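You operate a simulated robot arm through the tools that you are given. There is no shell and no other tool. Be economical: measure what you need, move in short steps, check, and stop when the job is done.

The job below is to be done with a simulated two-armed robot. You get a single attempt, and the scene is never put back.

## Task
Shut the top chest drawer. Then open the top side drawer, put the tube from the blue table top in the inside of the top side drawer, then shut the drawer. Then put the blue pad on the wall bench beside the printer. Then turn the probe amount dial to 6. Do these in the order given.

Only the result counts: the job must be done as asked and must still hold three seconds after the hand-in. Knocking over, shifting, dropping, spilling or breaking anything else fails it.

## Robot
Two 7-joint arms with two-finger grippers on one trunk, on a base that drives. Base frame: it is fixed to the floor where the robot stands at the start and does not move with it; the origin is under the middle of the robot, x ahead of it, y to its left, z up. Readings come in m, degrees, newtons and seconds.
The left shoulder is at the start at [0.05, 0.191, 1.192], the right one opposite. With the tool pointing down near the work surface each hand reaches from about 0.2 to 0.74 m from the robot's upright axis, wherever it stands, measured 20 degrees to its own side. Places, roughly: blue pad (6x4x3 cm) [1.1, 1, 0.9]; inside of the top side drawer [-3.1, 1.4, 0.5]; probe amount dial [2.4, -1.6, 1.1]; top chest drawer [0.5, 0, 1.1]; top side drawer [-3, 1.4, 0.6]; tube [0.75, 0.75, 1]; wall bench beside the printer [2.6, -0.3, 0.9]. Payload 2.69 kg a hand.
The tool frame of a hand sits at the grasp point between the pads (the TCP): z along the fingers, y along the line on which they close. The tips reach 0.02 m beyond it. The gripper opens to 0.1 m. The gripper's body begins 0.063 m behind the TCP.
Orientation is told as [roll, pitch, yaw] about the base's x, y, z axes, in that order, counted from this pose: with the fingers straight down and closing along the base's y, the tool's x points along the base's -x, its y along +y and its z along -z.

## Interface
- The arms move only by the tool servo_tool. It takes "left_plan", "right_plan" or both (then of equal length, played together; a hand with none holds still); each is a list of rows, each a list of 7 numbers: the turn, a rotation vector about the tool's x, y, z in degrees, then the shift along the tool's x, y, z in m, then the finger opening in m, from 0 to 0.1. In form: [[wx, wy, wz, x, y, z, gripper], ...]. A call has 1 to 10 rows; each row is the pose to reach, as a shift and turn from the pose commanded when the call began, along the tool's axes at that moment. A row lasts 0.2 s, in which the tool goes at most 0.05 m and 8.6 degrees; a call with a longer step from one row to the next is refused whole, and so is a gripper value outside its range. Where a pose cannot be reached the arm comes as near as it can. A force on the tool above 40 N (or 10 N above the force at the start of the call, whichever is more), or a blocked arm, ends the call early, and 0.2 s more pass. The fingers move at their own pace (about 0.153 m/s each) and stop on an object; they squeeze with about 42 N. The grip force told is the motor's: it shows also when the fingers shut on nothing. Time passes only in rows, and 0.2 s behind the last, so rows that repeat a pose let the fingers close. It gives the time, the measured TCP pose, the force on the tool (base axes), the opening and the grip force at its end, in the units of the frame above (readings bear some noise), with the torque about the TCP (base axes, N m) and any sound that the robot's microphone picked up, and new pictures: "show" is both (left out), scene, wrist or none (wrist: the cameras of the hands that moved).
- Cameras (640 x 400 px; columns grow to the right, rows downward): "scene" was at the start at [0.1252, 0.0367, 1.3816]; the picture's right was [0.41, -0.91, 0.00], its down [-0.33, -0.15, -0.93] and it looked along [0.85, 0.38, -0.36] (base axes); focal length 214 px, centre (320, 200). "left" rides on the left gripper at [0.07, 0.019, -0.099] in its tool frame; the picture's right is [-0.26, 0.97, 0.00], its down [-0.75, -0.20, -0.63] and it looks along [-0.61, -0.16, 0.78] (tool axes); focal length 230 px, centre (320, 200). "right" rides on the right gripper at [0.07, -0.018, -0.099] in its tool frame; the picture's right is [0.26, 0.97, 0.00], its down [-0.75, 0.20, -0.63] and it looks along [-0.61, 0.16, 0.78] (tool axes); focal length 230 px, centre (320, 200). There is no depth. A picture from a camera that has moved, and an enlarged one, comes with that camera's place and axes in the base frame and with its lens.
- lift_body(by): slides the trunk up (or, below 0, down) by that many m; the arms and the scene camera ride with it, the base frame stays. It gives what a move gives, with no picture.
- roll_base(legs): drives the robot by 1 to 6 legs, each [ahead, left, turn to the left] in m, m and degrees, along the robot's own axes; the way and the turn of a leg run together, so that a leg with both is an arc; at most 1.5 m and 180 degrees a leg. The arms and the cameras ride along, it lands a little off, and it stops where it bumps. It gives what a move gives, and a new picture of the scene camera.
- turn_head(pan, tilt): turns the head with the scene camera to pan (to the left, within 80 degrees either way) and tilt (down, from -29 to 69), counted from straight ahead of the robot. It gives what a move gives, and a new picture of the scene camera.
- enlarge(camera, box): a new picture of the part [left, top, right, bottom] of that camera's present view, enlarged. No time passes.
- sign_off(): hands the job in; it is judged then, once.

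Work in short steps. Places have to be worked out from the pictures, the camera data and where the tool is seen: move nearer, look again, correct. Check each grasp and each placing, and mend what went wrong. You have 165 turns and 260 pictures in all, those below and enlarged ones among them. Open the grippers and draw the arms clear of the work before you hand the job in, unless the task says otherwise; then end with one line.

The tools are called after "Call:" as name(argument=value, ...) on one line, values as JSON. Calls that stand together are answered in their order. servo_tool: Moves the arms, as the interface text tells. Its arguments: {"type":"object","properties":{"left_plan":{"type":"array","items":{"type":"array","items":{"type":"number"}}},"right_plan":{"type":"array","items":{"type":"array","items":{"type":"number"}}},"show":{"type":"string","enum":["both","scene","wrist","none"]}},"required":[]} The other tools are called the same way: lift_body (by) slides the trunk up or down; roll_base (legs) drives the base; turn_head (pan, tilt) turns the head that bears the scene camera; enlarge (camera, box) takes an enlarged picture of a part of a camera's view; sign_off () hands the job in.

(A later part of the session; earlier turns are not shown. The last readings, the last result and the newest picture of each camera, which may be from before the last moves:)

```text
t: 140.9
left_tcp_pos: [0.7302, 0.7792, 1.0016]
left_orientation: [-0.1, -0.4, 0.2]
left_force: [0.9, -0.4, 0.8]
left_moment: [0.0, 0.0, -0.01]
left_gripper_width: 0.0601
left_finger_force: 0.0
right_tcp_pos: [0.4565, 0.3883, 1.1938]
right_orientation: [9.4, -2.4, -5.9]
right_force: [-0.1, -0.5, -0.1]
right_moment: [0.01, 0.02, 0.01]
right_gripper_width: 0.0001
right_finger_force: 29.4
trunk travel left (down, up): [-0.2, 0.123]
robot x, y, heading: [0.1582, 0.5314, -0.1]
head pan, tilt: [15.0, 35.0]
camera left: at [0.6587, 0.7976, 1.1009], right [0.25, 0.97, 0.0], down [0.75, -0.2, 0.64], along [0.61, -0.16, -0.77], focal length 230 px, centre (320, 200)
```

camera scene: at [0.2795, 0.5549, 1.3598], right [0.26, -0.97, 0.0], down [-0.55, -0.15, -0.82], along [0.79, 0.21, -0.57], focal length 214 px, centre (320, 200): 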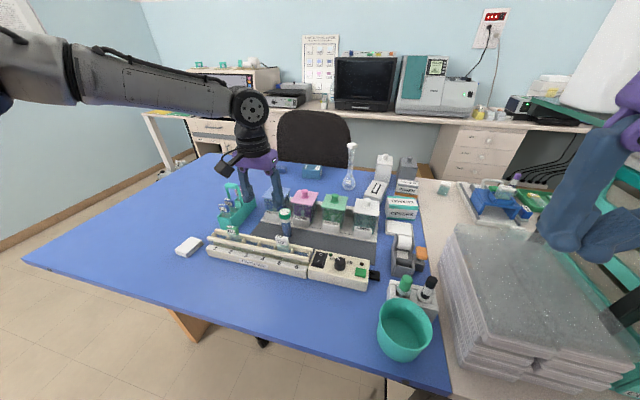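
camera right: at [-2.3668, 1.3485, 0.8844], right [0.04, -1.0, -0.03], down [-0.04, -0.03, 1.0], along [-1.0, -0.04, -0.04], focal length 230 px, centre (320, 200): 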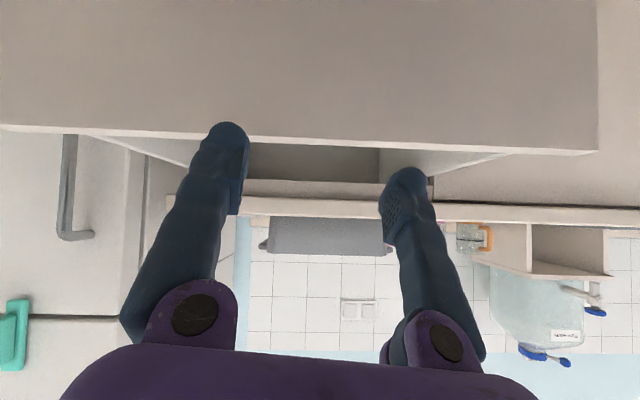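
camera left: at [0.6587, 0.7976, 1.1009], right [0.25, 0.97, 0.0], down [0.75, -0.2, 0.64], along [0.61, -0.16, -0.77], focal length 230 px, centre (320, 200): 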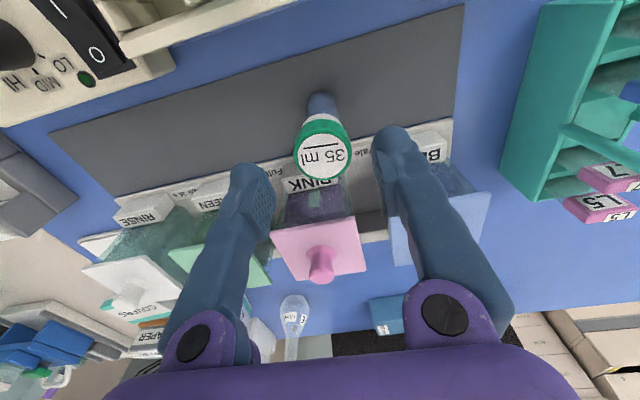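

Good alignment. I lower the trunk by 6 cm to bring the fingers round the tube, then look.

Call:
lift_body(by=-0.06)

Call:
enlarge(camera="left", box=[160, 80, 480, 280])

```text
t: 141.9
left_tcp_pos: [0.7236, 0.7804, 0.9455]
left_orientation: [-0.3, -0.9, 0.1]
left_force: [0.1, 0.3, -0.5]
left_moment: [-0.02, 0.0, 0.0]
left_gripper_width: 0.06
left_finger_force: 0.1
right_tcp_pos: [0.448, 0.3898, 1.136]
right_orientation: [9.3, -3.0, -6.0]
right_force: [-0.5, 0.0, 0.3]
right_moment: [0.0, 0.01, 0.02]
right_gripper_width: 0.0
right_finger_force: 29.1
trunk travel left (down, up): [-0.14, 0.183]
robot x, y, heading: [0.1531, 0.5356, 0.3]
head pan, tilt: [15.0, 35.0]
```

```text
2.00 times, centred on (320, 180) of left
camera zoom: at [0.6519, 0.7992, 1.044], right [0.26, 0.97, 0.0], down [0.74, -0.2, 0.64], along [0.62, -0.16, -0.77], focal length 460 px, centre (320, 240)
```

zoom: 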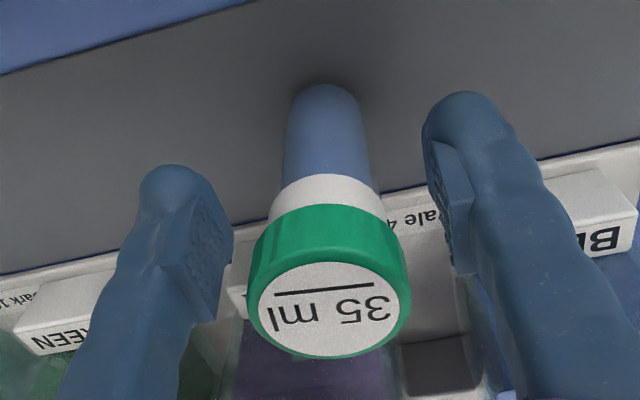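

The tube is between the fingers, about 1 cm ahead of the TCP. I move 1 cm ahead, 1 cm down and close.

Call:
servo_tool(left_plan=[[0, 0, 0, -0.01, 0, 0.01, 0.06], [0, 0, 0, -0.01, 0, 0.01, 0.04], [0, 0, 0, -0.01, 0, 0.01, 0.02], [0, 0, 0, -0.01, 0, 0.01, 0.02]])

```text
t: 142.9
left_tcp_pos: [0.7252, 0.7839, 0.9387]
left_orientation: [-0.1, -1.0, 0.2]
left_force: [0.3, -0.7, -0.4]
left_moment: [-0.03, 0.01, 0.04]
left_gripper_width: 0.0275
left_finger_force: 41.4
left hand out of reach, approached as far as the arm can: row 1, 2, 3, 4
right_tcp_pos: [0.4494, 0.3881, 1.1351]
right_orientation: [9.4, -2.9, -6.0]
right_force: [-0.6, 0.2, -0.2]
right_moment: [0.02, 0.04, -0.01]
right_gripper_width: 0.0
right_finger_force: 29.4
trunk travel left (down, up): [-0.14, 0.183]
robot x, y, heading: [0.1552, 0.5319, -0.2]
head pan, tilt: [15.0, 35.0]
camera scene: at [0.2697, 0.558, 1.2507], right [0.26, -0.97, 0.01], down [-0.54, -0.15, -0.83], along [0.8, 0.21, -0.56], focal length 214 px, centre (320, 200)
camera left: at [0.6541, 0.8036, 1.0358], right [0.26, 0.97, 0.0], down [0.74, -0.2, 0.64], along [0.62, -0.16, -0.77], focal length 230 px, centre (320, 200)
```

scene: 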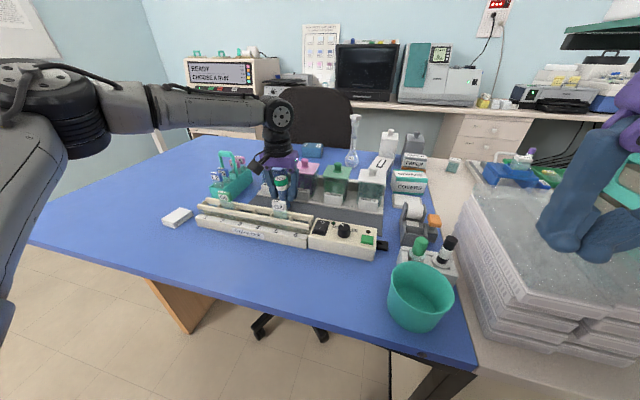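
left: 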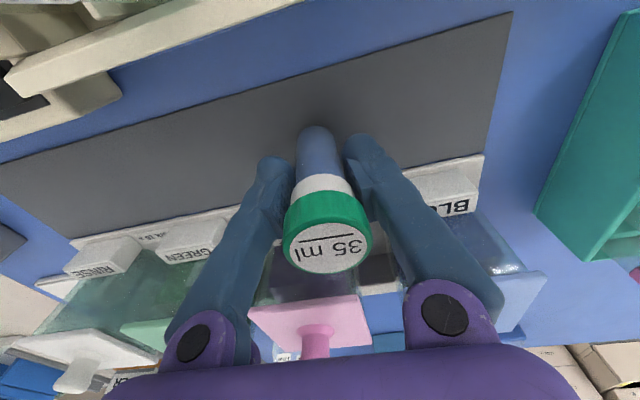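

Gripped (27.5 mm, 41 N). I lift it with the trunk and check.

Call:
lift_body(by=0.14)

Call:
enlarge(camera="left", box=[160, 80, 480, 280])

```text
t: 143.8
left_tcp_pos: [0.7212, 0.7828, 1.0021]
left_orientation: [-0.3, -1.0, -0.2]
left_force: [0.2, -0.2, -0.7]
left_moment: [0.02, 0.0, 0.03]
left_gripper_width: 0.0275
left_finger_force: 42.0
right_tcp_pos: [0.4483, 0.388, 1.1483]
right_orientation: [7.8, 8.1, -6.5]
right_force: [0.0, -0.3, -1.1]
right_moment: [0.02, -0.01, 0.02]
right_gripper_width: 0.0
right_finger_force: 29.4
trunk travel left (down, up): [-0.2, 0.122]
robot x, y, heading: [0.1488, 0.5326, -0.2]
head pan, tilt: [15.0, 35.0]
stopped: the arm was blocked; the commanded pose is now the measured one
```

```text
2.00 times, centred on (320, 180) of left
camera zoom: at [0.65, 0.8029, 1.0996], right [0.26, 0.97, 0.0], down [0.74, -0.2, 0.64], along [0.62, -0.17, -0.77], focal length 460 px, centre (320, 240)
```

zoom: 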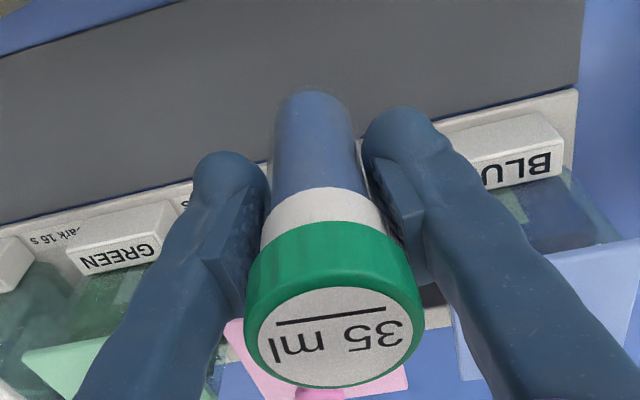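

The tube is lifted, but the right arm met something while rising. I turn the head right to see what it touches.

Call:
turn_head(pan=-30, tilt=15)

Call:
enlarge(camera="right", box=[0, 0, 640, 400])

```text
t: 144.9
left_tcp_pos: [0.7199, 0.783, 1.0021]
left_orientation: [-0.2, -1.3, 0.0]
left_force: [0.7, -0.1, -0.5]
left_moment: [0.02, 0.02, 0.0]
left_gripper_width: 0.0273
left_finger_force: 41.8
right_tcp_pos: [0.4459, 0.3881, 1.1483]
right_orientation: [8.1, 7.6, -6.2]
right_force: [0.0, -0.3, 0.5]
right_moment: [0.0, -0.02, 0.02]
right_gripper_width: 0.0
right_finger_force: 28.8
trunk travel left (down, up): [-0.2, 0.122]
robot x, y, heading: [0.1541, 0.533, -0.3]
head pan, tilt: [-30.0, 15.0]
camera scene: at [0.2564, 0.4888, 1.3439], right [-0.5, -0.87, -0.01], down [-0.21, 0.13, -0.97], along [0.84, -0.48, -0.24], focal length 214 px, centre (320, 200)
```

scene: 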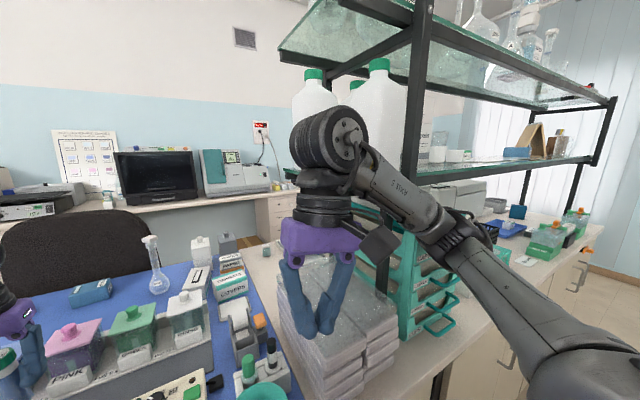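

```text
1.00 times, centred on (320, 200) of right (not enlarged: the box is as wide or as high as the picture)
camera zoom: at [0.3862, 0.3618, 1.2518], right [-0.13, 0.98, 0.17], down [0.84, 0.02, 0.55], along [0.53, 0.21, -0.82], focal length 230 px, centre (320, 200)
```

zoom: 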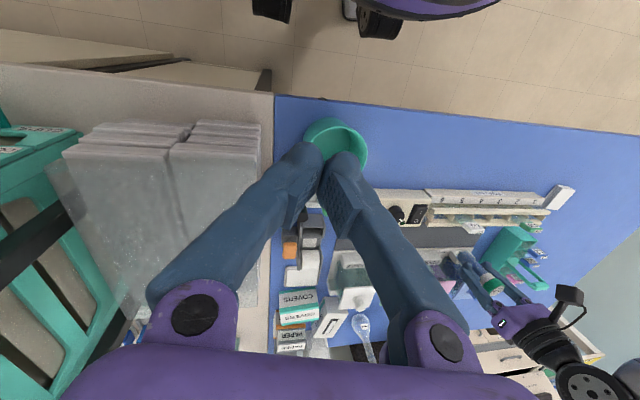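

The right wrist/forearm sits beneath the shelf's front edge. I draw the right hand back 0.12 m (slightly down first) while the left hand holds still.

Call:
servo_tool(right_plan=[[0, 0, 0, 0.01, 0, 0.015, 0], [0, 0, 0, 0.04, 0, 0.02, 0], [0, 0, 0, 0.07, 0, 0.02, 0], [0, 0, 0, 0.1, 0, 0.02, 0], [0, 0, 0, 0.13, 0, 0.02, 0]], show="scene")

```text
t: 146.1
left_tcp_pos: [0.7221, 0.7879, 1.0007]
left_orientation: [-0.5, -1.2, -0.2]
left_force: [2.0, 0.6, -0.9]
left_moment: [-0.17, 0.15, 0.0]
left_gripper_width: 0.0271
left_finger_force: 42.6
right_tcp_pos: [0.3156, 0.4112, 1.1461]
right_orientation: [7.9, 7.4, -6.5]
right_force: [1.5, 8.2, 1.2]
right_moment: [-0.91, 0.23, 0.15]
right_gripper_width: 0.0
right_finger_force: 29.2
trunk travel left (down, up): [-0.2, 0.122]
robot x, y, heading: [0.1573, 0.5384, -0.4]
head pan, tilt: [-30.0, 15.0]
camera scene: at [0.258, 0.494, 1.3447], right [-0.5, -0.86, 0.0], down [-0.21, 0.12, -0.97], along [0.84, -0.49, -0.24], focal length 214 px, centre (320, 200)
```

scene: 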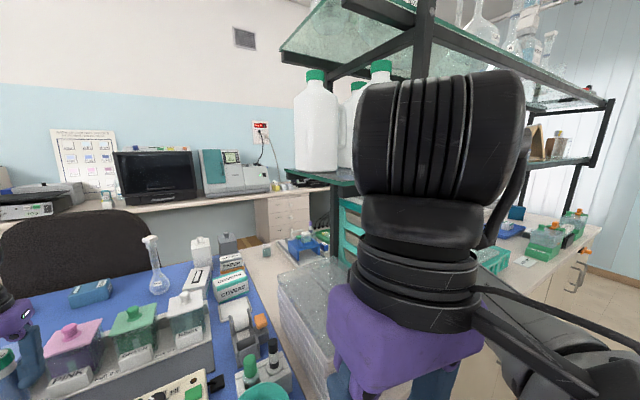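

The right hand now reads 8 N sideways, likely too near the robot's own trunk. I let it forward 3 cm and toward the force.

Call:
servo_tool(right_plan=[[0, 0, 0, -0.015, 0.01, 0, 0], [0, 0, 0, -0.03, 0.015, 0, 0]], show="none")

Call:
lift_body(by=0.05)

```text
t: 146.7
left_tcp_pos: [0.7267, 0.7929, 0.994]
left_orientation: [-0.6, -0.6, 0.5]
left_force: [-0.5, 2.5, -0.2]
left_moment: [-0.2, -0.11, 0.02]
left_gripper_width: 0.0271
left_finger_force: 42.0
right_tcp_pos: [0.3568, 0.4249, 1.1416]
right_orientation: [7.7, 8.2, -5.5]
right_force: [-0.9, 1.5, 0.3]
right_moment: [-0.16, -0.1, 0.02]
right_gripper_width: 0.0002
right_finger_force: 29.5
trunk travel left (down, up): [-0.2, 0.122]
robot x, y, heading: [0.1576, 0.5343, 0.4]
head pan, tilt: [-30.0, 15.0]
```

```text
t: 147.6
left_tcp_pos: [0.734, 0.7923, 1.0366]
left_orientation: [-0.6, -0.1, 0.1]
left_force: [0.4, -0.4, -1.3]
left_moment: [0.01, 0.02, 0.0]
left_gripper_width: 0.0273
left_finger_force: 42.0
right_tcp_pos: [0.3617, 0.4276, 1.1803]
right_orientation: [7.1, 11.8, -5.1]
right_force: [-0.1, 1.0, -0.2]
right_moment: [0.01, -0.01, -0.01]
right_gripper_width: 0.0
right_finger_force: 29.3
trunk travel left (down, up): [-0.25, 0.072]
robot x, y, heading: [0.1551, 0.5351, 0.2]
head pan, tilt: [-30.0, 15.0]
```

The trunk rose, though the right hand's pitch still changed, so something may still be touching. I look at it.

Call:
turn_head(pan=-40, tilt=-10)

Call:
enlarge(camera="left", box=[0, 0, 640, 400])

```text
t: 148.5
left_tcp_pos: [0.7342, 0.7912, 1.0368]
left_orientation: [-0.7, -0.1, 0.2]
left_force: [0.5, -0.6, 0.3]
left_moment: [0.0, 0.03, 0.01]
left_gripper_width: 0.027
left_finger_force: 41.9
right_tcp_pos: [0.3636, 0.4279, 1.1806]
right_orientation: [7.2, 12.0, -5.1]
right_force: [-0.1, -0.3, 0.8]
right_moment: [-0.04, 0.01, -0.02]
right_gripper_width: 0.0
right_finger_force: 29.4
trunk travel left (down, up): [-0.25, 0.072]
robot x, y, heading: [0.1517, 0.5341, 0.2]
head pan, tilt: [-40.0, -10.0]
camera scene: at [0.2636, 0.4909, 1.4302], right [-0.64, -0.77, 0.01], down [0.13, -0.12, -0.98], along [0.76, -0.63, 0.18], focal length 214 px, centre (320, 200)
```

scene: 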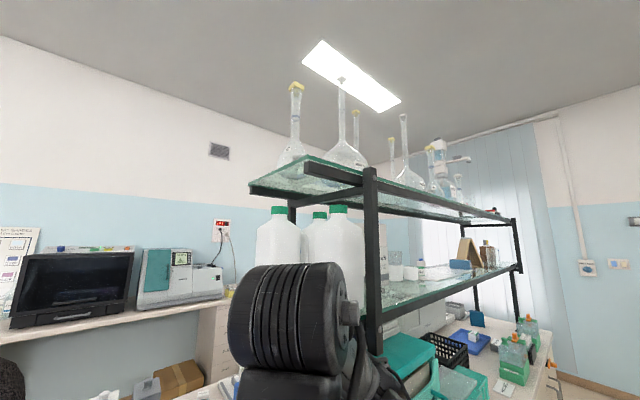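

```text
1.00 times, centred on (320, 200) of left (not enlarged: the box is as wide or as high as the picture)
camera zoom: at [0.6651, 0.8105, 1.1354], right [0.26, 0.97, -0.01], down [0.75, -0.19, 0.63], along [0.61, -0.17, -0.77], focal length 230 px, centre (320, 200)
```

zoom: 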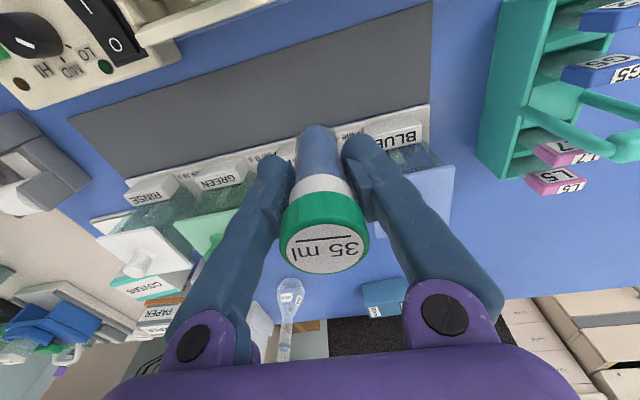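

The bottles stand undisturbed and the tube is held. I raise the left hand and draw it back toward the robot.

Call:
servo_tool(left_plan=[[0, 0, 0, 0.01, 0, -0.04, 0.02], [0, 0, 0, 0.03, 0, -0.08, 0.02], [0, 0, 0, 0.06, 0, -0.11, 0.02], [0, 0, 0, 0.09, 0.02, -0.14, 0.02], [0, 0, 0, 0.12, 0.04, -0.17, 0.02]], show="none")

Call:
roll_base(legs=[[-0.1, 0, 0]])

```text
t: 149.7
left_tcp_pos: [0.6146, 0.8323, 1.205]
left_orientation: [-0.7, 0.0, 0.0]
left_force: [1.3, 0.5, -0.5]
left_moment: [0.02, 0.05, 0.03]
left_gripper_width: 0.0271
left_finger_force: 42.1
right_tcp_pos: [0.3621, 0.429, 1.181]
right_orientation: [7.2, 11.9, -5.1]
right_force: [0.9, 0.0, 0.6]
right_moment: [0.01, 0.0, 0.03]
right_gripper_width: 0.0
right_finger_force: 29.6
trunk travel left (down, up): [-0.25, 0.072]
robot x, y, heading: [0.1553, 0.5352, -0.1]
head pan, tilt: [-40.0, -10.0]
```

```text
t: 150.9
left_tcp_pos: [0.5073, 0.8211, 1.2153]
left_orientation: [0.0, -0.7, 0.2]
left_force: [-1.3, -0.4, 0.9]
left_moment: [0.05, -0.16, -0.02]
left_gripper_width: 0.0274
left_finger_force: 41.2
right_tcp_pos: [0.2585, 0.4129, 1.1913]
right_orientation: [8.3, 8.1, -6.0]
right_force: [-0.8, -1.0, 0.4]
right_moment: [0.03, -0.13, -0.04]
right_gripper_width: 0.0
right_finger_force: 30.0
trunk travel left (down, up): [-0.25, 0.072]
robot x, y, heading: [0.0544, 0.5314, 0.3]
head pan, tilt: [-40.0, -10.0]
camera scene: at [0.1537, 0.4769, 1.4324], right [-0.64, -0.77, -0.01], down [0.14, -0.11, -0.98], along [0.76, -0.63, 0.18], focal length 214 px, centre (320, 200)
```

scene: 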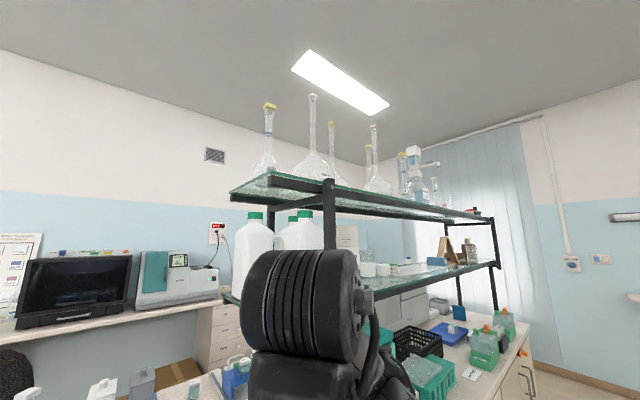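

Free now. I drive back round the island to the open drawer, with the tube held in the left hand.

Call:
roll_base(legs=[[-0.185, 0, 0], [0, 1.0, 0], [0, 0.7, 0], [0, 0, 179.5], [0.9, 0, 0], [0.75, 0, 0]])

Call:
turn_head(pan=30, tilt=35)

```text
t: 182.5
left_tcp_pos: [-2.2568, 1.9337, 1.2115]
left_orientation: [0.0, -0.5, 180.0]
left_force: [0.2, -0.3, 0.0]
left_moment: [0.03, -0.04, 0.01]
left_gripper_width: 0.0275
left_finger_force: 42.1
right_tcp_pos: [-2.005, 2.3402, 1.1921]
right_orientation: [8.0, 8.5, 173.8]
right_force: [-0.7, 0.0, 0.0]
right_moment: [0.0, -0.04, -0.03]
right_gripper_width: 0.0004
right_finger_force: 29.7
trunk travel left (down, up): [-0.25, 0.072]
robot x, y, heading: [-1.7937, 2.2169, 180.1]
head pan, tilt: [-40.0, -10.0]
camera scene: at [-1.9027, 2.2729, 1.4313], right [0.64, 0.76, 0.0], down [-0.13, 0.11, -0.98], along [-0.75, 0.63, 0.17], focal length 214 px, centre (320, 200)
```

scene: 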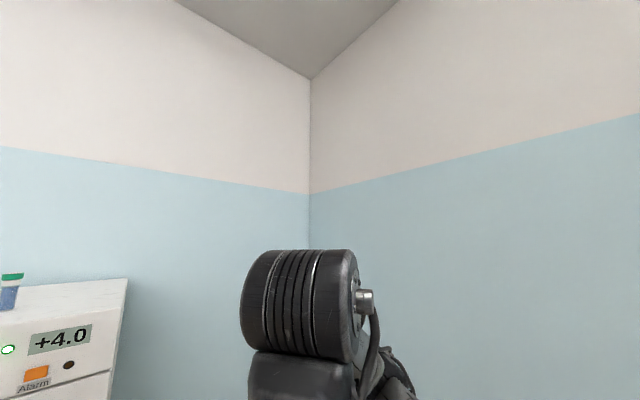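

```text
t: 183.9
left_tcp_pos: [-2.2565, 1.9337, 1.213]
left_orientation: [-0.1, -0.5, 179.8]
left_force: [0.2, 0.0, -0.6]
left_moment: [0.01, 0.04, 0.0]
left_gripper_width: 0.0271
left_finger_force: 41.1
right_tcp_pos: [-2.0073, 2.3403, 1.1909]
right_orientation: [8.0, 8.5, 173.8]
right_force: [-0.5, -0.1, 0.2]
right_moment: [0.03, -0.01, 0.03]
right_gripper_width: 0.0003
right_finger_force: 28.9
trunk travel left (down, up): [-0.25, 0.072]
robot x, y, heading: [-1.7995, 2.2213, 180.2]
head pan, tilt: [30.0, 35.0]
camera scene: at [-1.9143, 2.1748, 1.3599], right [-0.5, 0.87, 0.0], down [0.5, 0.29, -0.82], along [-0.71, -0.41, -0.57], focal length 214 px, centre (320, 200)
```

scene: 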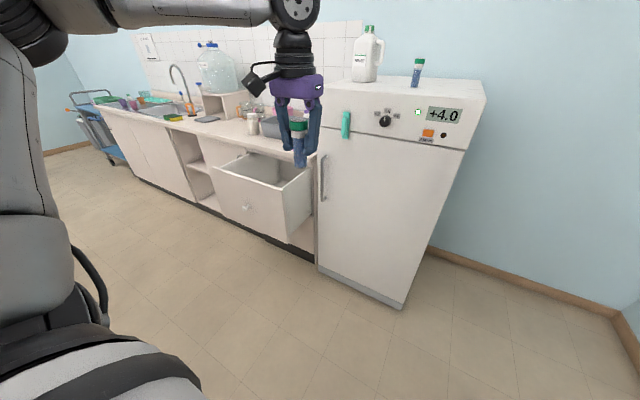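

The drawer is still open. I strafe to y≈1.58 and roll ahead to x≈-2.1.

Call:
roll_base(legs=[[0, 0.64, 0], [0.3, 0, 0]])

Call:
turn_head(pan=15, tilt=50)

Call:
enlarge(camera="left", box=[0, 0, 640, 400])

```text
t: 191.7
left_tcp_pos: [-2.5389, 1.2696, 1.2118]
left_orientation: [-0.1, -0.4, -179.0]
left_force: [0.0, 0.0, -0.1]
left_moment: [-0.01, -0.01, 0.01]
left_gripper_width: 0.0273
left_finger_force: 42.0
right_tcp_pos: [-2.2976, 1.681, 1.1918]
right_orientation: [8.1, 8.4, 175.0]
right_force: [0.0, 0.5, 0.6]
right_moment: [0.04, 0.01, 0.01]
right_gripper_width: 0.0001
right_finger_force: 29.4
trunk travel left (down, up): [-0.25, 0.072]
robot x, y, heading: [-2.0879, 1.5652, -178.9]
head pan, tilt: [30.0, 35.0]
camera scene: at [-2.2033, 1.5182, 1.3598], right [-0.52, 0.86, 0.0], down [0.49, 0.3, -0.82], along [-0.7, -0.42, -0.57], focal length 214 px, centre (320, 200)
```

scene: 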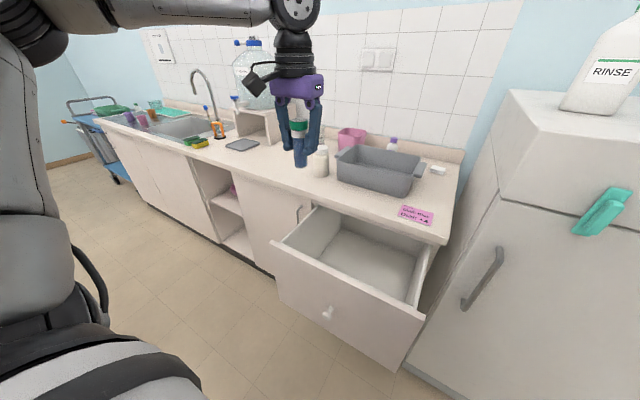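

```text
t: 192.4
left_tcp_pos: [-2.5391, 1.27, 1.2124]
left_orientation: [-0.1, -0.4, -179.0]
left_force: [-0.2, -0.6, 0.0]
left_moment: [-0.04, -0.01, -0.02]
left_gripper_width: 0.0274
left_finger_force: 42.5
right_tcp_pos: [-2.2974, 1.6806, 1.1915]
right_orientation: [8.1, 8.4, 174.8]
right_force: [-0.1, 0.0, -0.2]
right_moment: [-0.02, 0.0, 0.01]
right_gripper_width: 0.0001
right_finger_force: 29.9
trunk travel left (down, up): [-0.25, 0.072]
robot x, y, heading: [-2.0881, 1.565, -179.0]
head pan, tilt: [15.0, 50.0]
camera scene: at [-2.2011, 1.5422, 1.3382], right [-0.28, 0.96, 0.0], down [0.74, 0.21, -0.64], along [-0.62, -0.18, -0.77], focal length 214 px, centre (320, 200)
```

scene: 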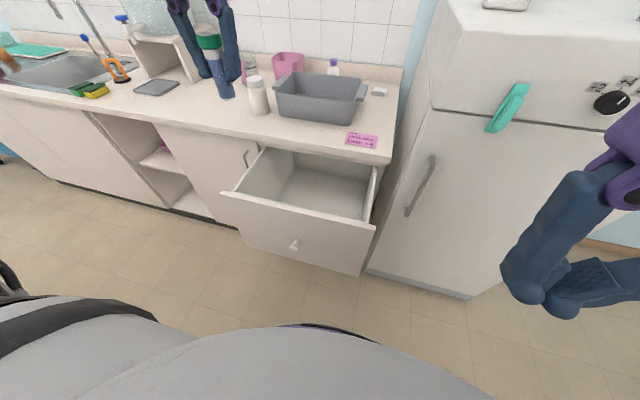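

```text
1.00 times, centred on (320, 200) of left (not enlarged: the box is as wide or as high as the picture)
camera zoom: at [-2.4686, 1.2527, 1.3102], right [-0.24, -0.97, 0.0], down [-0.75, 0.19, 0.64], along [-0.62, 0.15, -0.77], focal length 230 px, centre (320, 200)
```

zoom: 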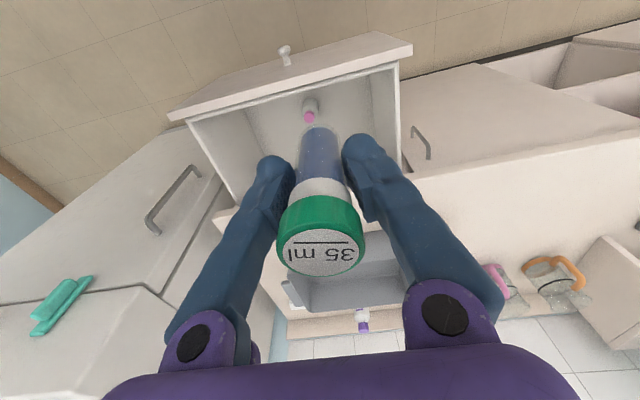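

There seems to be a small item inside the drawer by its front. I enlarge it.

Call:
enlarge(camera="left", box=[180, 30, 420, 180])

Call:
enlarge(camera="scene", box=[200, 120, 400, 270])

```text
2.67 times, centred on (300, 105) of left
camera zoom: at [-2.4686, 1.2527, 1.3102], right [-0.24, -0.97, 0.0], down [-0.75, 0.19, 0.64], along [-0.62, 0.15, -0.77], focal length 614 px, centre (373, 453)
```

zoom: 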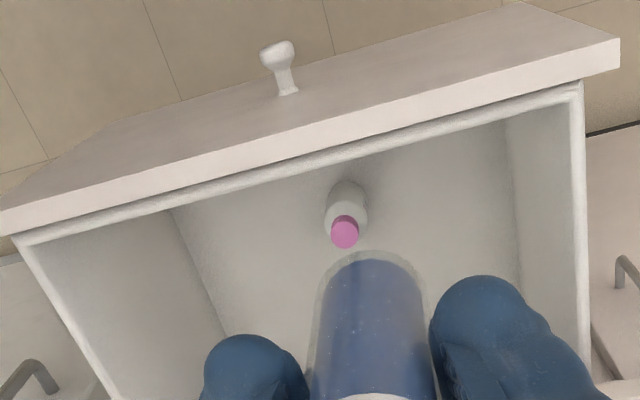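

```text
2.67 times, centred on (300, 195) of scene
camera zoom: at [-2.2011, 1.5422, 1.3382], right [-0.28, 0.96, 0.0], down [0.74, 0.21, -0.64], along [-0.62, -0.18, -0.77], focal length 572 px, centre (373, 213)
```

zoom: 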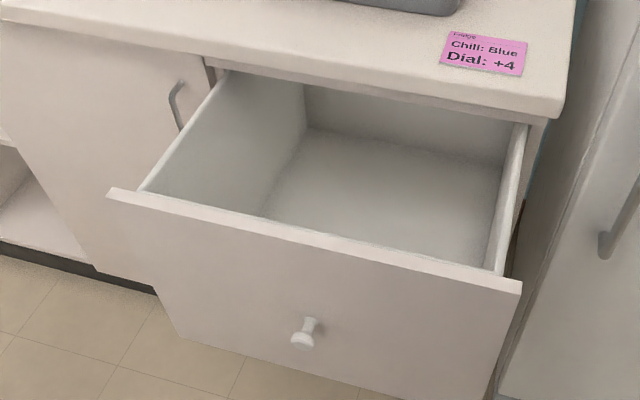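

A small bottle with a pink cap stands in the drawer (about [-2.70, 1.34]); it must not be knocked. To fit the hand with its camera between the counter edge and the drawer front, I turn the left hand 90° about the vertical so the camera points to the right, in the high position.

Call:
servo_tool(left_plan=[[0, 0, -8.5, 0, 0, 0, 0.02], [0, 0, -17, 0, 0, 0, 0.02], [0, 0, -25.5, 0, 0, 0, 0.02], [0, 0, -34, 0, 0, 0, 0.02], [0, 0, -42.5, 0, 0, 0, 0.02], [0, 0, -51, 0, 0, 0, 0.02], [0, 0, -59.5, 0, 0, 0, 0.02], [0, 0, -68, 0, 0, 0, 0.02], [0, 0, -76.5, 0, 0, 0, 0.02], [0, 0, -85, 0, 0, 0, 0.02]])

```text
t: 194.6
left_tcp_pos: [-2.5385, 1.2683, 1.212]
left_orientation: [-0.5, 0.1, -93.7]
left_force: [-0.9, 0.2, -1.1]
left_moment: [0.0, 0.0, -0.02]
left_gripper_width: 0.0273
left_finger_force: 42.2
right_tcp_pos: [-2.297, 1.682, 1.1899]
right_orientation: [8.1, 8.4, 175.0]
right_force: [0.5, -0.3, -0.2]
right_moment: [-0.01, -0.01, -0.02]
right_gripper_width: 0.0
right_finger_force: 29.2
trunk travel left (down, up): [-0.25, 0.072]
robot x, y, heading: [-2.0868, 1.5671, -179.0]
head pan, tilt: [15.0, 50.0]
camera scene: at [-2.2012, 1.5423, 1.3382], right [-0.28, 0.96, 0.0], down [0.74, 0.21, -0.64], along [-0.62, -0.18, -0.77], focal length 214 px, centre (320, 200)
camera left: at [-2.5157, 1.3381, 1.3109], right [0.95, -0.32, -0.01], down [-0.25, -0.74, 0.63], along [-0.21, -0.59, -0.78], focal length 230 px, centre (320, 200)
```

scene: 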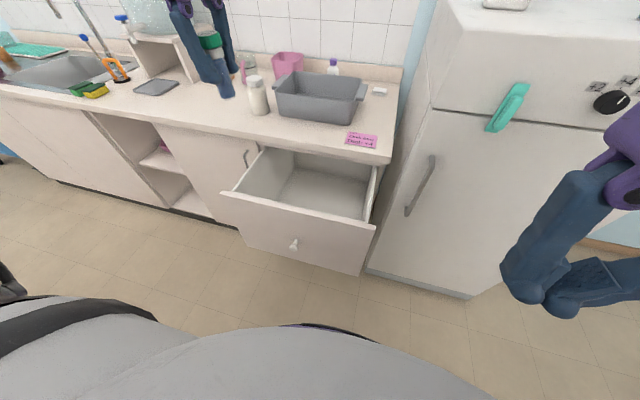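
left: 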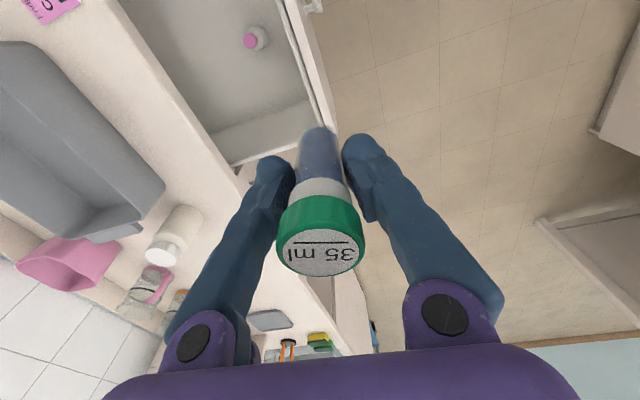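

The bottle is confirmed near [-2.71, 1.347]. I move 7 cm nearer and bring the tube over the right part of the drawer (y≈1.45).

Call:
roll_base(legs=[[0.07, 0, 0]])

Call:
servo_tool(left_plan=[[0, 0, 0, 0.04, -0.015, 0.01, 0.02], [0, 0, 0, 0.08, -0.03, 0.02, 0.02], [0, 0, 0, 0.12, -0.045, 0.04, 0.02], [0, 0, 0, 0.15, -0.06, 0.07, 0.02], [0, 0, 0, 0.179, -0.07, 0.1, 0.02]])

```text
t: 195.6
left_tcp_pos: [-2.6088, 1.2687, 1.2113]
left_orientation: [-0.4, 0.1, -94.0]
left_force: [-0.1, -1.2, -0.2]
left_moment: [0.03, -0.02, -0.02]
left_gripper_width: 0.0276
left_finger_force: 42.1
right_tcp_pos: [-2.3668, 1.6804, 1.191]
right_orientation: [8.1, 8.5, 174.9]
right_force: [-0.1, 0.4, -0.1]
right_moment: [0.02, -0.02, -0.02]
right_gripper_width: 0.0002
right_finger_force: 30.1
trunk travel left (down, up): [-0.25, 0.072]
robot x, y, heading: [-2.1551, 1.5656, -179.1]
head pan, tilt: [15.0, 50.0]
camera scene: at [-2.2714, 1.5411, 1.3381], right [-0.28, 0.96, 0.0], down [0.74, 0.21, -0.64], along [-0.62, -0.18, -0.77], focal length 214 px, centre (320, 200)
```

scene: 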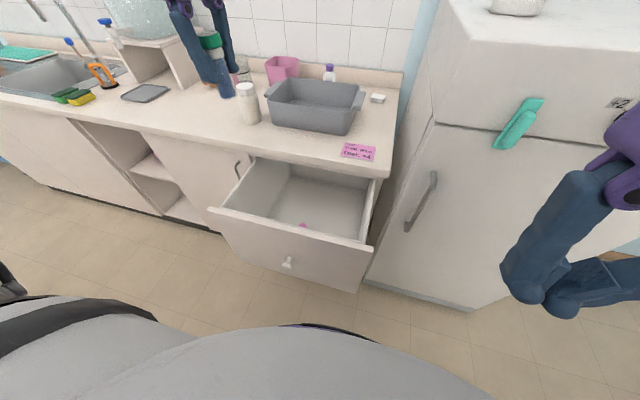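

```text
t: 196.8
left_tcp_pos: [-2.6384, 1.4047, 1.1086]
left_orientation: [-0.4, 0.2, -94.0]
left_force: [0.5, 0.0, -0.2]
left_moment: [0.0, 0.02, 0.01]
left_gripper_width: 0.0275
left_finger_force: 42.0
left hand out of reach, approached as far as the arm can: row 4, 5
right_tcp_pos: [-2.3658, 1.6791, 1.1898]
right_orientation: [8.1, 8.6, 174.9]
right_force: [-0.3, 0.2, 0.7]
right_moment: [-0.01, -0.02, 0.02]
right_gripper_width: 0.0
right_finger_force: 29.4
trunk travel left (down, up): [-0.25, 0.072]
robot x, y, heading: [-2.1538, 1.5657, -179.1]
head pan, tilt: [15.0, 50.0]
camera scene: at [-2.271, 1.541, 1.3381], right [-0.28, 0.96, 0.0], down [0.74, 0.21, -0.64], along [-0.62, -0.18, -0.77], focal length 214 px, centre (320, 200)
camera left: at [-2.6138, 1.4729, 1.2079], right [0.95, -0.32, -0.01], down [-0.25, -0.74, 0.63], along [-0.21, -0.59, -0.78], focal length 230 px, centre (320, 200)
```

scene: 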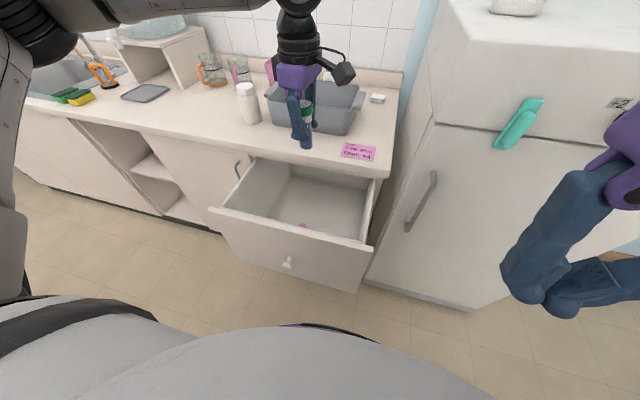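
left: 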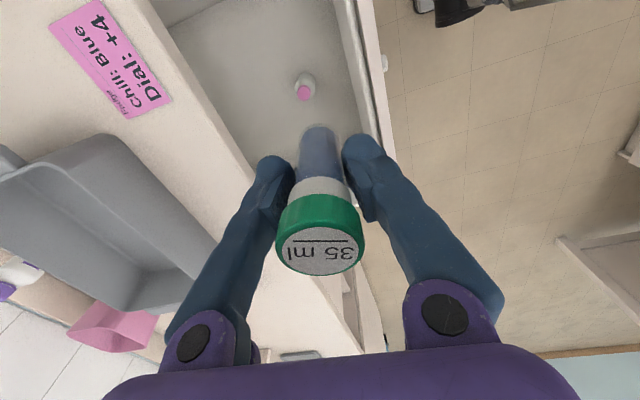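

The left arm cannot cross so far. I shift the hand back left a little and move the base 0.14 m to the robot's right.

Call:
servo_tool(left_plan=[[0, 0, 0, -0.04, 0.01, 0, 0.02], [0, 0, 0, -0.08, 0.02, 0, 0.02], [0, 0, 0, -0.1, 0.02, 0, 0.02]], show="none")

Call:
roll_base(legs=[[0, -0.14, 0]])

```text
t: 197.6
left_tcp_pos: [-2.6228, 1.3028, 1.1085]
left_orientation: [-0.4, 0.1, -94.0]
left_force: [-0.4, 0.3, -0.9]
left_moment: [-0.04, 0.0, 0.01]
left_gripper_width: 0.0274
left_finger_force: 42.3
right_tcp_pos: [-2.3667, 1.6797, 1.1901]
right_orientation: [8.1, 8.3, 174.8]
right_force: [1.0, -0.7, -0.1]
right_moment: [0.01, -0.01, 0.0]
right_gripper_width: 0.0
right_finger_force: 29.4
trunk travel left (down, up): [-0.25, 0.072]
robot x, y, heading: [-2.1587, 1.5626, -178.9]
head pan, tilt: [15.0, 50.0]
```

```text
t: 199.5
left_tcp_pos: [-2.625, 1.4436, 1.1089]
left_orientation: [-0.4, 0.1, -93.9]
left_force: [0.2, 0.8, -0.3]
left_moment: [-0.03, 0.03, 0.01]
left_gripper_width: 0.0274
left_finger_force: 42.3
right_tcp_pos: [-2.3697, 1.8209, 1.1908]
right_orientation: [8.1, 8.3, 175.0]
right_force: [-0.4, -0.4, 0.3]
right_moment: [-0.03, 0.0, -0.01]
right_gripper_width: 0.0003
right_finger_force: 29.2
trunk travel left (down, up): [-0.25, 0.072]
robot x, y, heading: [-2.1568, 1.7031, -178.6]
head pan, tilt: [15.0, 50.0]
camera scene: at [-2.273, 1.6811, 1.3382], right [-0.28, 0.96, 0.0], down [0.74, 0.21, -0.64], along [-0.62, -0.18, -0.77], focal length 214 px, centre (320, 200)
```

scene: 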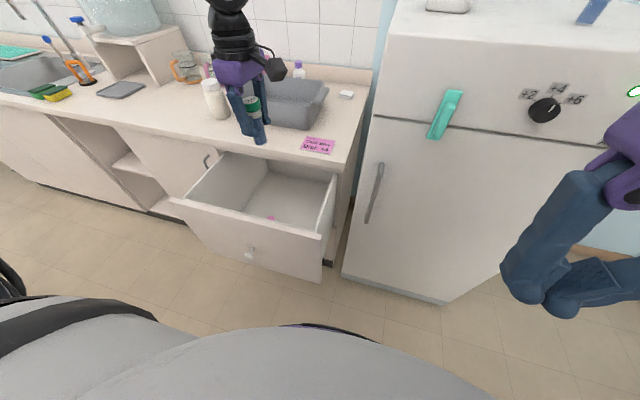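

Now the hand is at [-2.625, 1.444, 1.109]. I move 4.5 cm toward the counter and look.

Call:
servo_tool(left_plan=[[0, 0, 0, 0.005, -0.022, 0.02, 0.02], [0, 0, 0, 0.012, -0.044, 0.04, 0.02]])

Call:
enlarge(camera="scene", box=[160, 40, 380, 290])

```text
t: 200.1
left_tcp_pos: [-2.669, 1.4571, 1.0695]
left_orientation: [-0.4, 0.1, -93.8]
left_force: [-0.6, -0.3, -0.5]
left_moment: [-0.02, -0.03, -0.01]
left_gripper_width: 0.0272
left_finger_force: 41.3
right_tcp_pos: [-2.3692, 1.8196, 1.1904]
right_orientation: [8.1, 8.5, 175.1]
right_force: [-0.2, 0.1, -0.8]
right_moment: [0.0, 0.05, 0.0]
right_gripper_width: 0.0003
right_finger_force: 29.5
trunk travel left (down, up): [-0.25, 0.072]
robot x, y, heading: [-2.1608, 1.7073, -178.9]
head pan, tilt: [15.0, 50.0]
camera scene: at [-2.2736, 1.6811, 1.3381], right [-0.28, 0.96, 0.0], down [0.74, 0.21, -0.64], along [-0.62, -0.18, -0.77], focal length 214 px, centre (320, 200)
camera left: at [-2.6453, 1.525, 1.1689], right [0.95, -0.32, -0.01], down [-0.25, -0.74, 0.63], along [-0.21, -0.59, -0.78], focal length 230 px, centre (320, 200)
```

scene: 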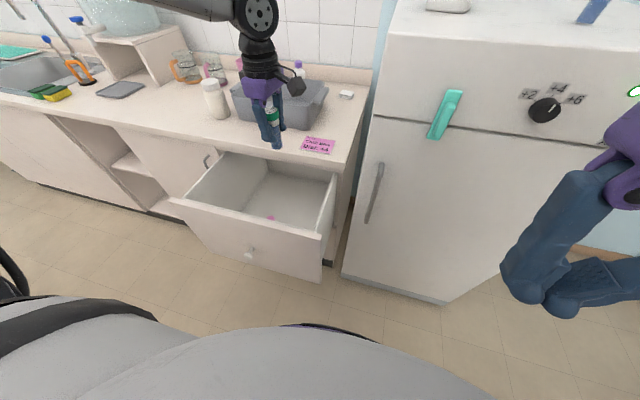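
left: 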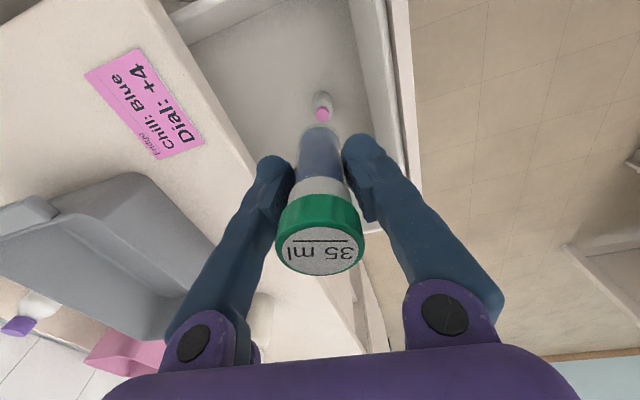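

```text
1.60 times, centred on (270, 165) of scene
camera zoom: at [-2.2736, 1.6811, 1.3381], right [-0.28, 0.96, 0.0], down [0.74, 0.21, -0.64], along [-0.62, -0.18, -0.77], focal length 343 px, centre (400, 256)
```

zoom: 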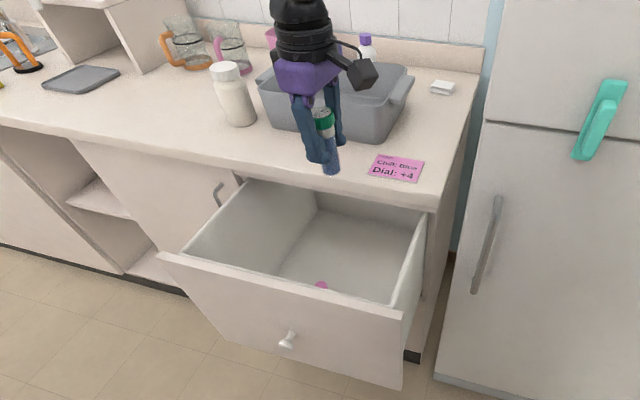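

Bottle at about [-2.70, 1.355]; the right inner wall is near y≈1.575. I set y≈1.44, then lower the trunk fully, watching clearances.

Call:
servo_tool(left_plan=[[0, 0, 0, -0.015, 0.0, 0.03, 0.02], [0, 0, 0, -0.016, 0, 0.06, 0.02]], show="none")

Call:
lift_body(by=-0.12)

Call:
enlarge(camera="scene", box=[160, 40, 380, 290])

Call:
enlarge(camera="left", box=[0, 0, 640, 400])

```text
t: 200.7
left_tcp_pos: [-2.6704, 1.4401, 1.0114]
left_orientation: [-0.4, 0.2, -93.9]
left_force: [0.5, 0.3, -0.7]
left_moment: [-0.05, 0.02, 0.02]
left_gripper_width: 0.0273
left_finger_force: 42.4
right_tcp_pos: [-2.3701, 1.8201, 1.1908]
right_orientation: [8.1, 8.4, 175.0]
right_force: [-0.7, 0.0, -0.8]
right_moment: [0.03, -0.01, 0.01]
right_gripper_width: 0.0
right_finger_force: 29.7
trunk travel left (down, up): [-0.25, 0.072]
robot x, y, heading: [-2.162, 1.7043, -179.0]
head pan, tilt: [15.0, 50.0]
```

```text
t: 202.2
left_tcp_pos: [-2.6707, 1.4392, 0.8927]
left_orientation: [-0.5, 0.1, -93.9]
left_force: [0.5, 0.0, -0.7]
left_moment: [0.04, -0.01, 0.0]
left_gripper_width: 0.0274
left_finger_force: 42.0
right_tcp_pos: [-2.3704, 1.8194, 1.0705]
right_orientation: [8.1, 8.4, 175.1]
right_force: [0.2, 0.0, 0.5]
right_moment: [0.01, 0.01, 0.0]
right_gripper_width: 0.0
right_finger_force: 29.5
trunk travel left (down, up): [-0.13, 0.192]
robot x, y, heading: [-2.1583, 1.7054, -178.7]
head pan, tilt: [15.0, 50.0]
```

```text
1.60 times, centred on (270, 165) of scene
camera zoom: at [-2.2729, 1.6808, 1.2182], right [-0.28, 0.96, 0.0], down [0.74, 0.21, -0.64], along [-0.62, -0.18, -0.77], focal length 343 px, centre (400, 256)
```

zoom: 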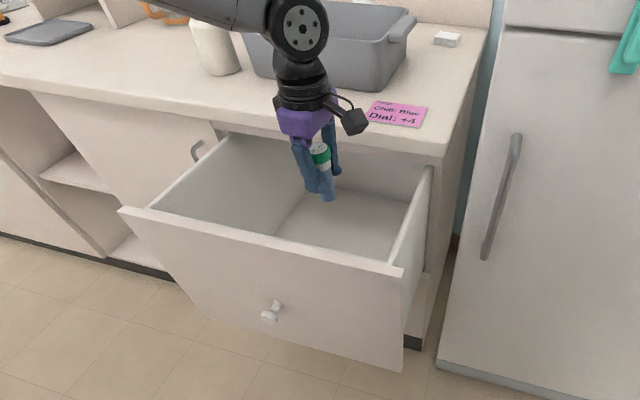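

```text
1.00 times, centred on (320, 200) of left (not enlarged: the box is as wide or as high as the picture)
camera zoom: at [-2.6463, 1.5085, 0.9908], right [0.95, -0.32, -0.01], down [-0.25, -0.74, 0.63], along [-0.21, -0.59, -0.78], focal length 230 px, centre (320, 200)
```

zoom: 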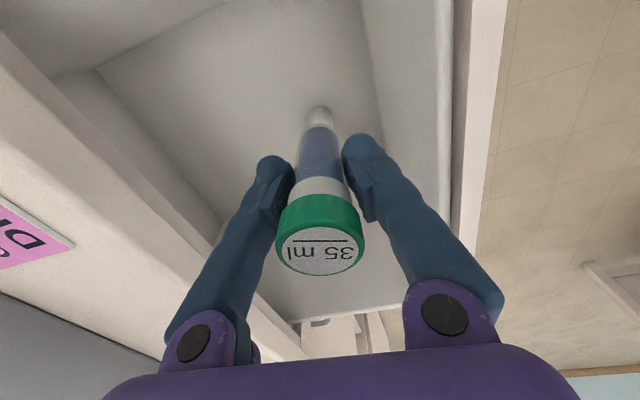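

Clear so far. I look wider to the left to see where the left forearm and elbow are relative to the counter before lowering more.

Call:
turn_head(pan=40, tilt=40)

```text
t: 203.1
left_tcp_pos: [-2.6703, 1.4406, 0.8923]
left_orientation: [-0.4, 0.1, -93.9]
left_force: [0.1, 0.3, 0.2]
left_moment: [-0.02, -0.02, 0.0]
left_gripper_width: 0.0272
left_finger_force: 41.8
right_tcp_pos: [-2.3692, 1.8192, 1.0697]
right_orientation: [8.2, 8.5, 175.0]
right_force: [0.3, -0.2, -0.3]
right_moment: [0.0, -0.01, -0.01]
right_gripper_width: 0.0
right_finger_force: 29.6
trunk travel left (down, up): [-0.13, 0.192]
robot x, y, heading: [-2.1589, 1.7069, -179.0]
head pan, tilt: [40.0, 40.0]
camera scene: at [-2.2631, 1.6463, 1.2323], right [-0.66, 0.75, 0.0], down [0.48, 0.42, -0.77], along [-0.58, -0.5, -0.64], focal length 214 px, centre (320, 200)
```

scene: 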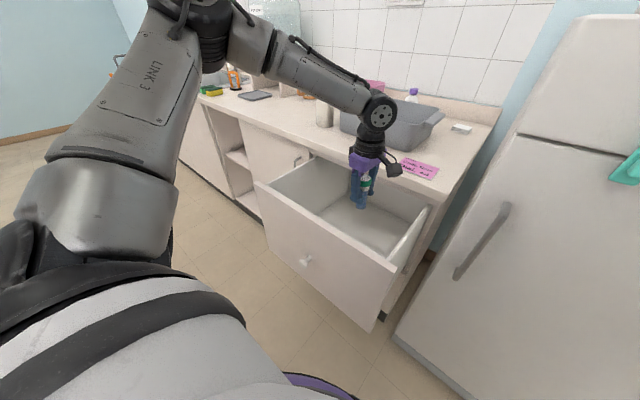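

The forearm slopes from the high elbow down to the wrist, in front of the counter; there is room. I lower the trunk by the remaining 0.13 m.

Call:
lift_body(by=-0.13)

Call:
servo_tool(left_plan=[[0, 0, 0, 0, 0, 0.03, 0.02], [0, 0, 0, 0, 0, 0.06, 0.02], [0, 0, 0, 0, 0, 0.09, 0.02]])

```text
t: 204.7
left_tcp_pos: [-2.6714, 1.4408, 0.7615]
left_orientation: [-0.4, 0.1, -93.9]
left_force: [-0.3, 0.0, -0.1]
left_moment: [0.03, 0.01, 0.0]
left_gripper_width: 0.0272
left_finger_force: 41.8
right_tcp_pos: [-2.3683, 1.8202, 0.941]
right_orientation: [8.1, 8.4, 175.1]
right_force: [0.5, 1.1, 0.7]
right_moment: [-0.02, 0.02, 0.03]
right_gripper_width: 0.0
right_finger_force: 29.1
trunk travel left (down, up): [0.0, 0.322]
robot x, y, heading: [-2.1606, 1.7031, -178.7]
head pan, tilt: [40.0, 40.0]
```

```text
t: 205.5
left_tcp_pos: [-2.6693, 1.4411, 0.6724]
left_orientation: [-0.5, 0.1, -93.8]
left_force: [1.1, 0.3, -0.3]
left_moment: [0.02, 0.01, 0.0]
left_gripper_width: 0.0275
left_finger_force: 42.1
right_tcp_pos: [-2.3692, 1.8189, 0.9423]
right_orientation: [8.1, 8.4, 175.1]
right_force: [-0.9, -0.1, -0.1]
right_moment: [0.0, 0.0, -0.03]
right_gripper_width: 0.0
right_finger_force: 29.8
trunk travel left (down, up): [0.0, 0.322]
robot x, y, heading: [-2.1612, 1.7048, -179.1]
head pan, tilt: [40.0, 40.0]
camera scene: at [-2.2632, 1.6462, 1.1023], right [-0.66, 0.75, 0.0], down [0.48, 0.42, -0.77], along [-0.58, -0.5, -0.64], focal length 214 px, centre (320, 200)
camera left: at [-2.6465, 1.5093, 0.7709], right [0.95, -0.32, -0.01], down [-0.24, -0.74, 0.63], along [-0.21, -0.59, -0.78], focal length 230 px, centre (320, 200)
```

scene: 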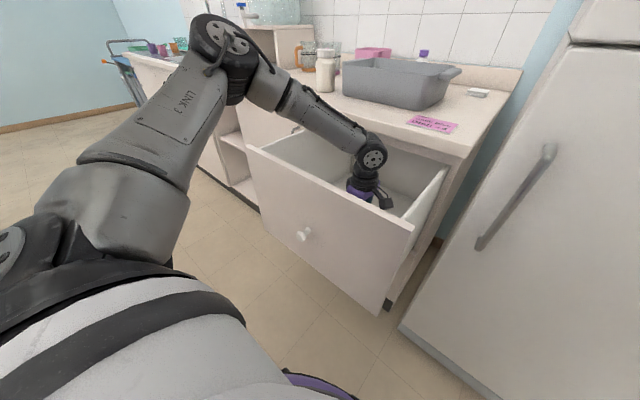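
left: 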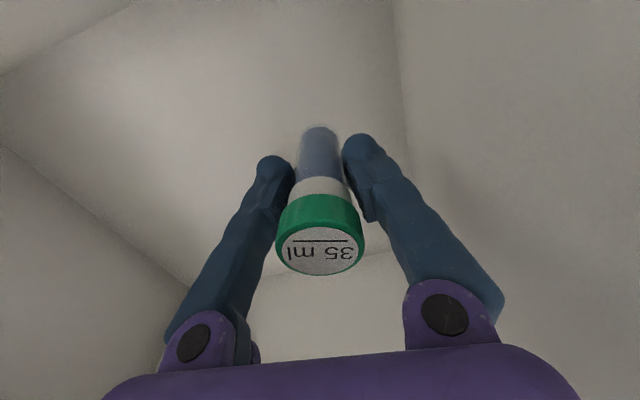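

The view is clear down the drawer. I go down 8 cm, then on in small steps to feel the floor.

Call:
servo_tool(left_plan=[[0, 0, 0, 0, 0, 0.02, 0.02], [0, 0, 0, 0, 0, 0.04, 0.02], [0, 0, 0, 0, 0, 0.06, 0.02], [0, 0, 0, 0, 0, 0.07, 0.02], [0, 0, 0, 0, 0, 0.08, 0.02]], show="wrist")

```text
t: 206.7
left_tcp_pos: [-2.6506, 1.422, 0.6204]
left_orientation: [-0.4, 0.0, -93.9]
left_force: [-0.1, -0.2, -0.3]
left_moment: [0.01, 0.0, 0.0]
left_gripper_width: 0.0272
left_finger_force: 42.2
left hand out of reach, approached as far as the arm can: row 1, 2, 3, 4, 5
right_tcp_pos: [-2.3691, 1.8196, 0.9411]
right_orientation: [8.0, 8.4, 175.1]
right_force: [0.2, 0.6, -0.2]
right_moment: [0.0, 0.03, -0.01]
right_gripper_width: 0.0001
right_finger_force: 30.0
trunk travel left (down, up): [0.0, 0.322]
robot x, y, heading: [-2.1629, 1.7085, -178.8]
head pan, tilt: [40.0, 40.0]
camera left: at [-2.6264, 1.489, 0.72], right [0.95, -0.32, -0.01], down [-0.24, -0.74, 0.63], along [-0.21, -0.59, -0.78], focal length 230 px, centre (320, 200)
```

left: 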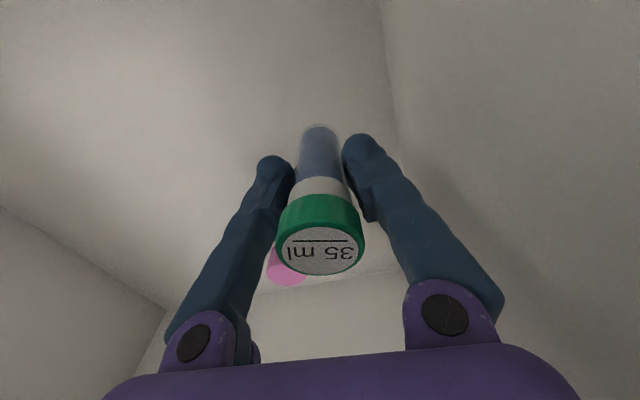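

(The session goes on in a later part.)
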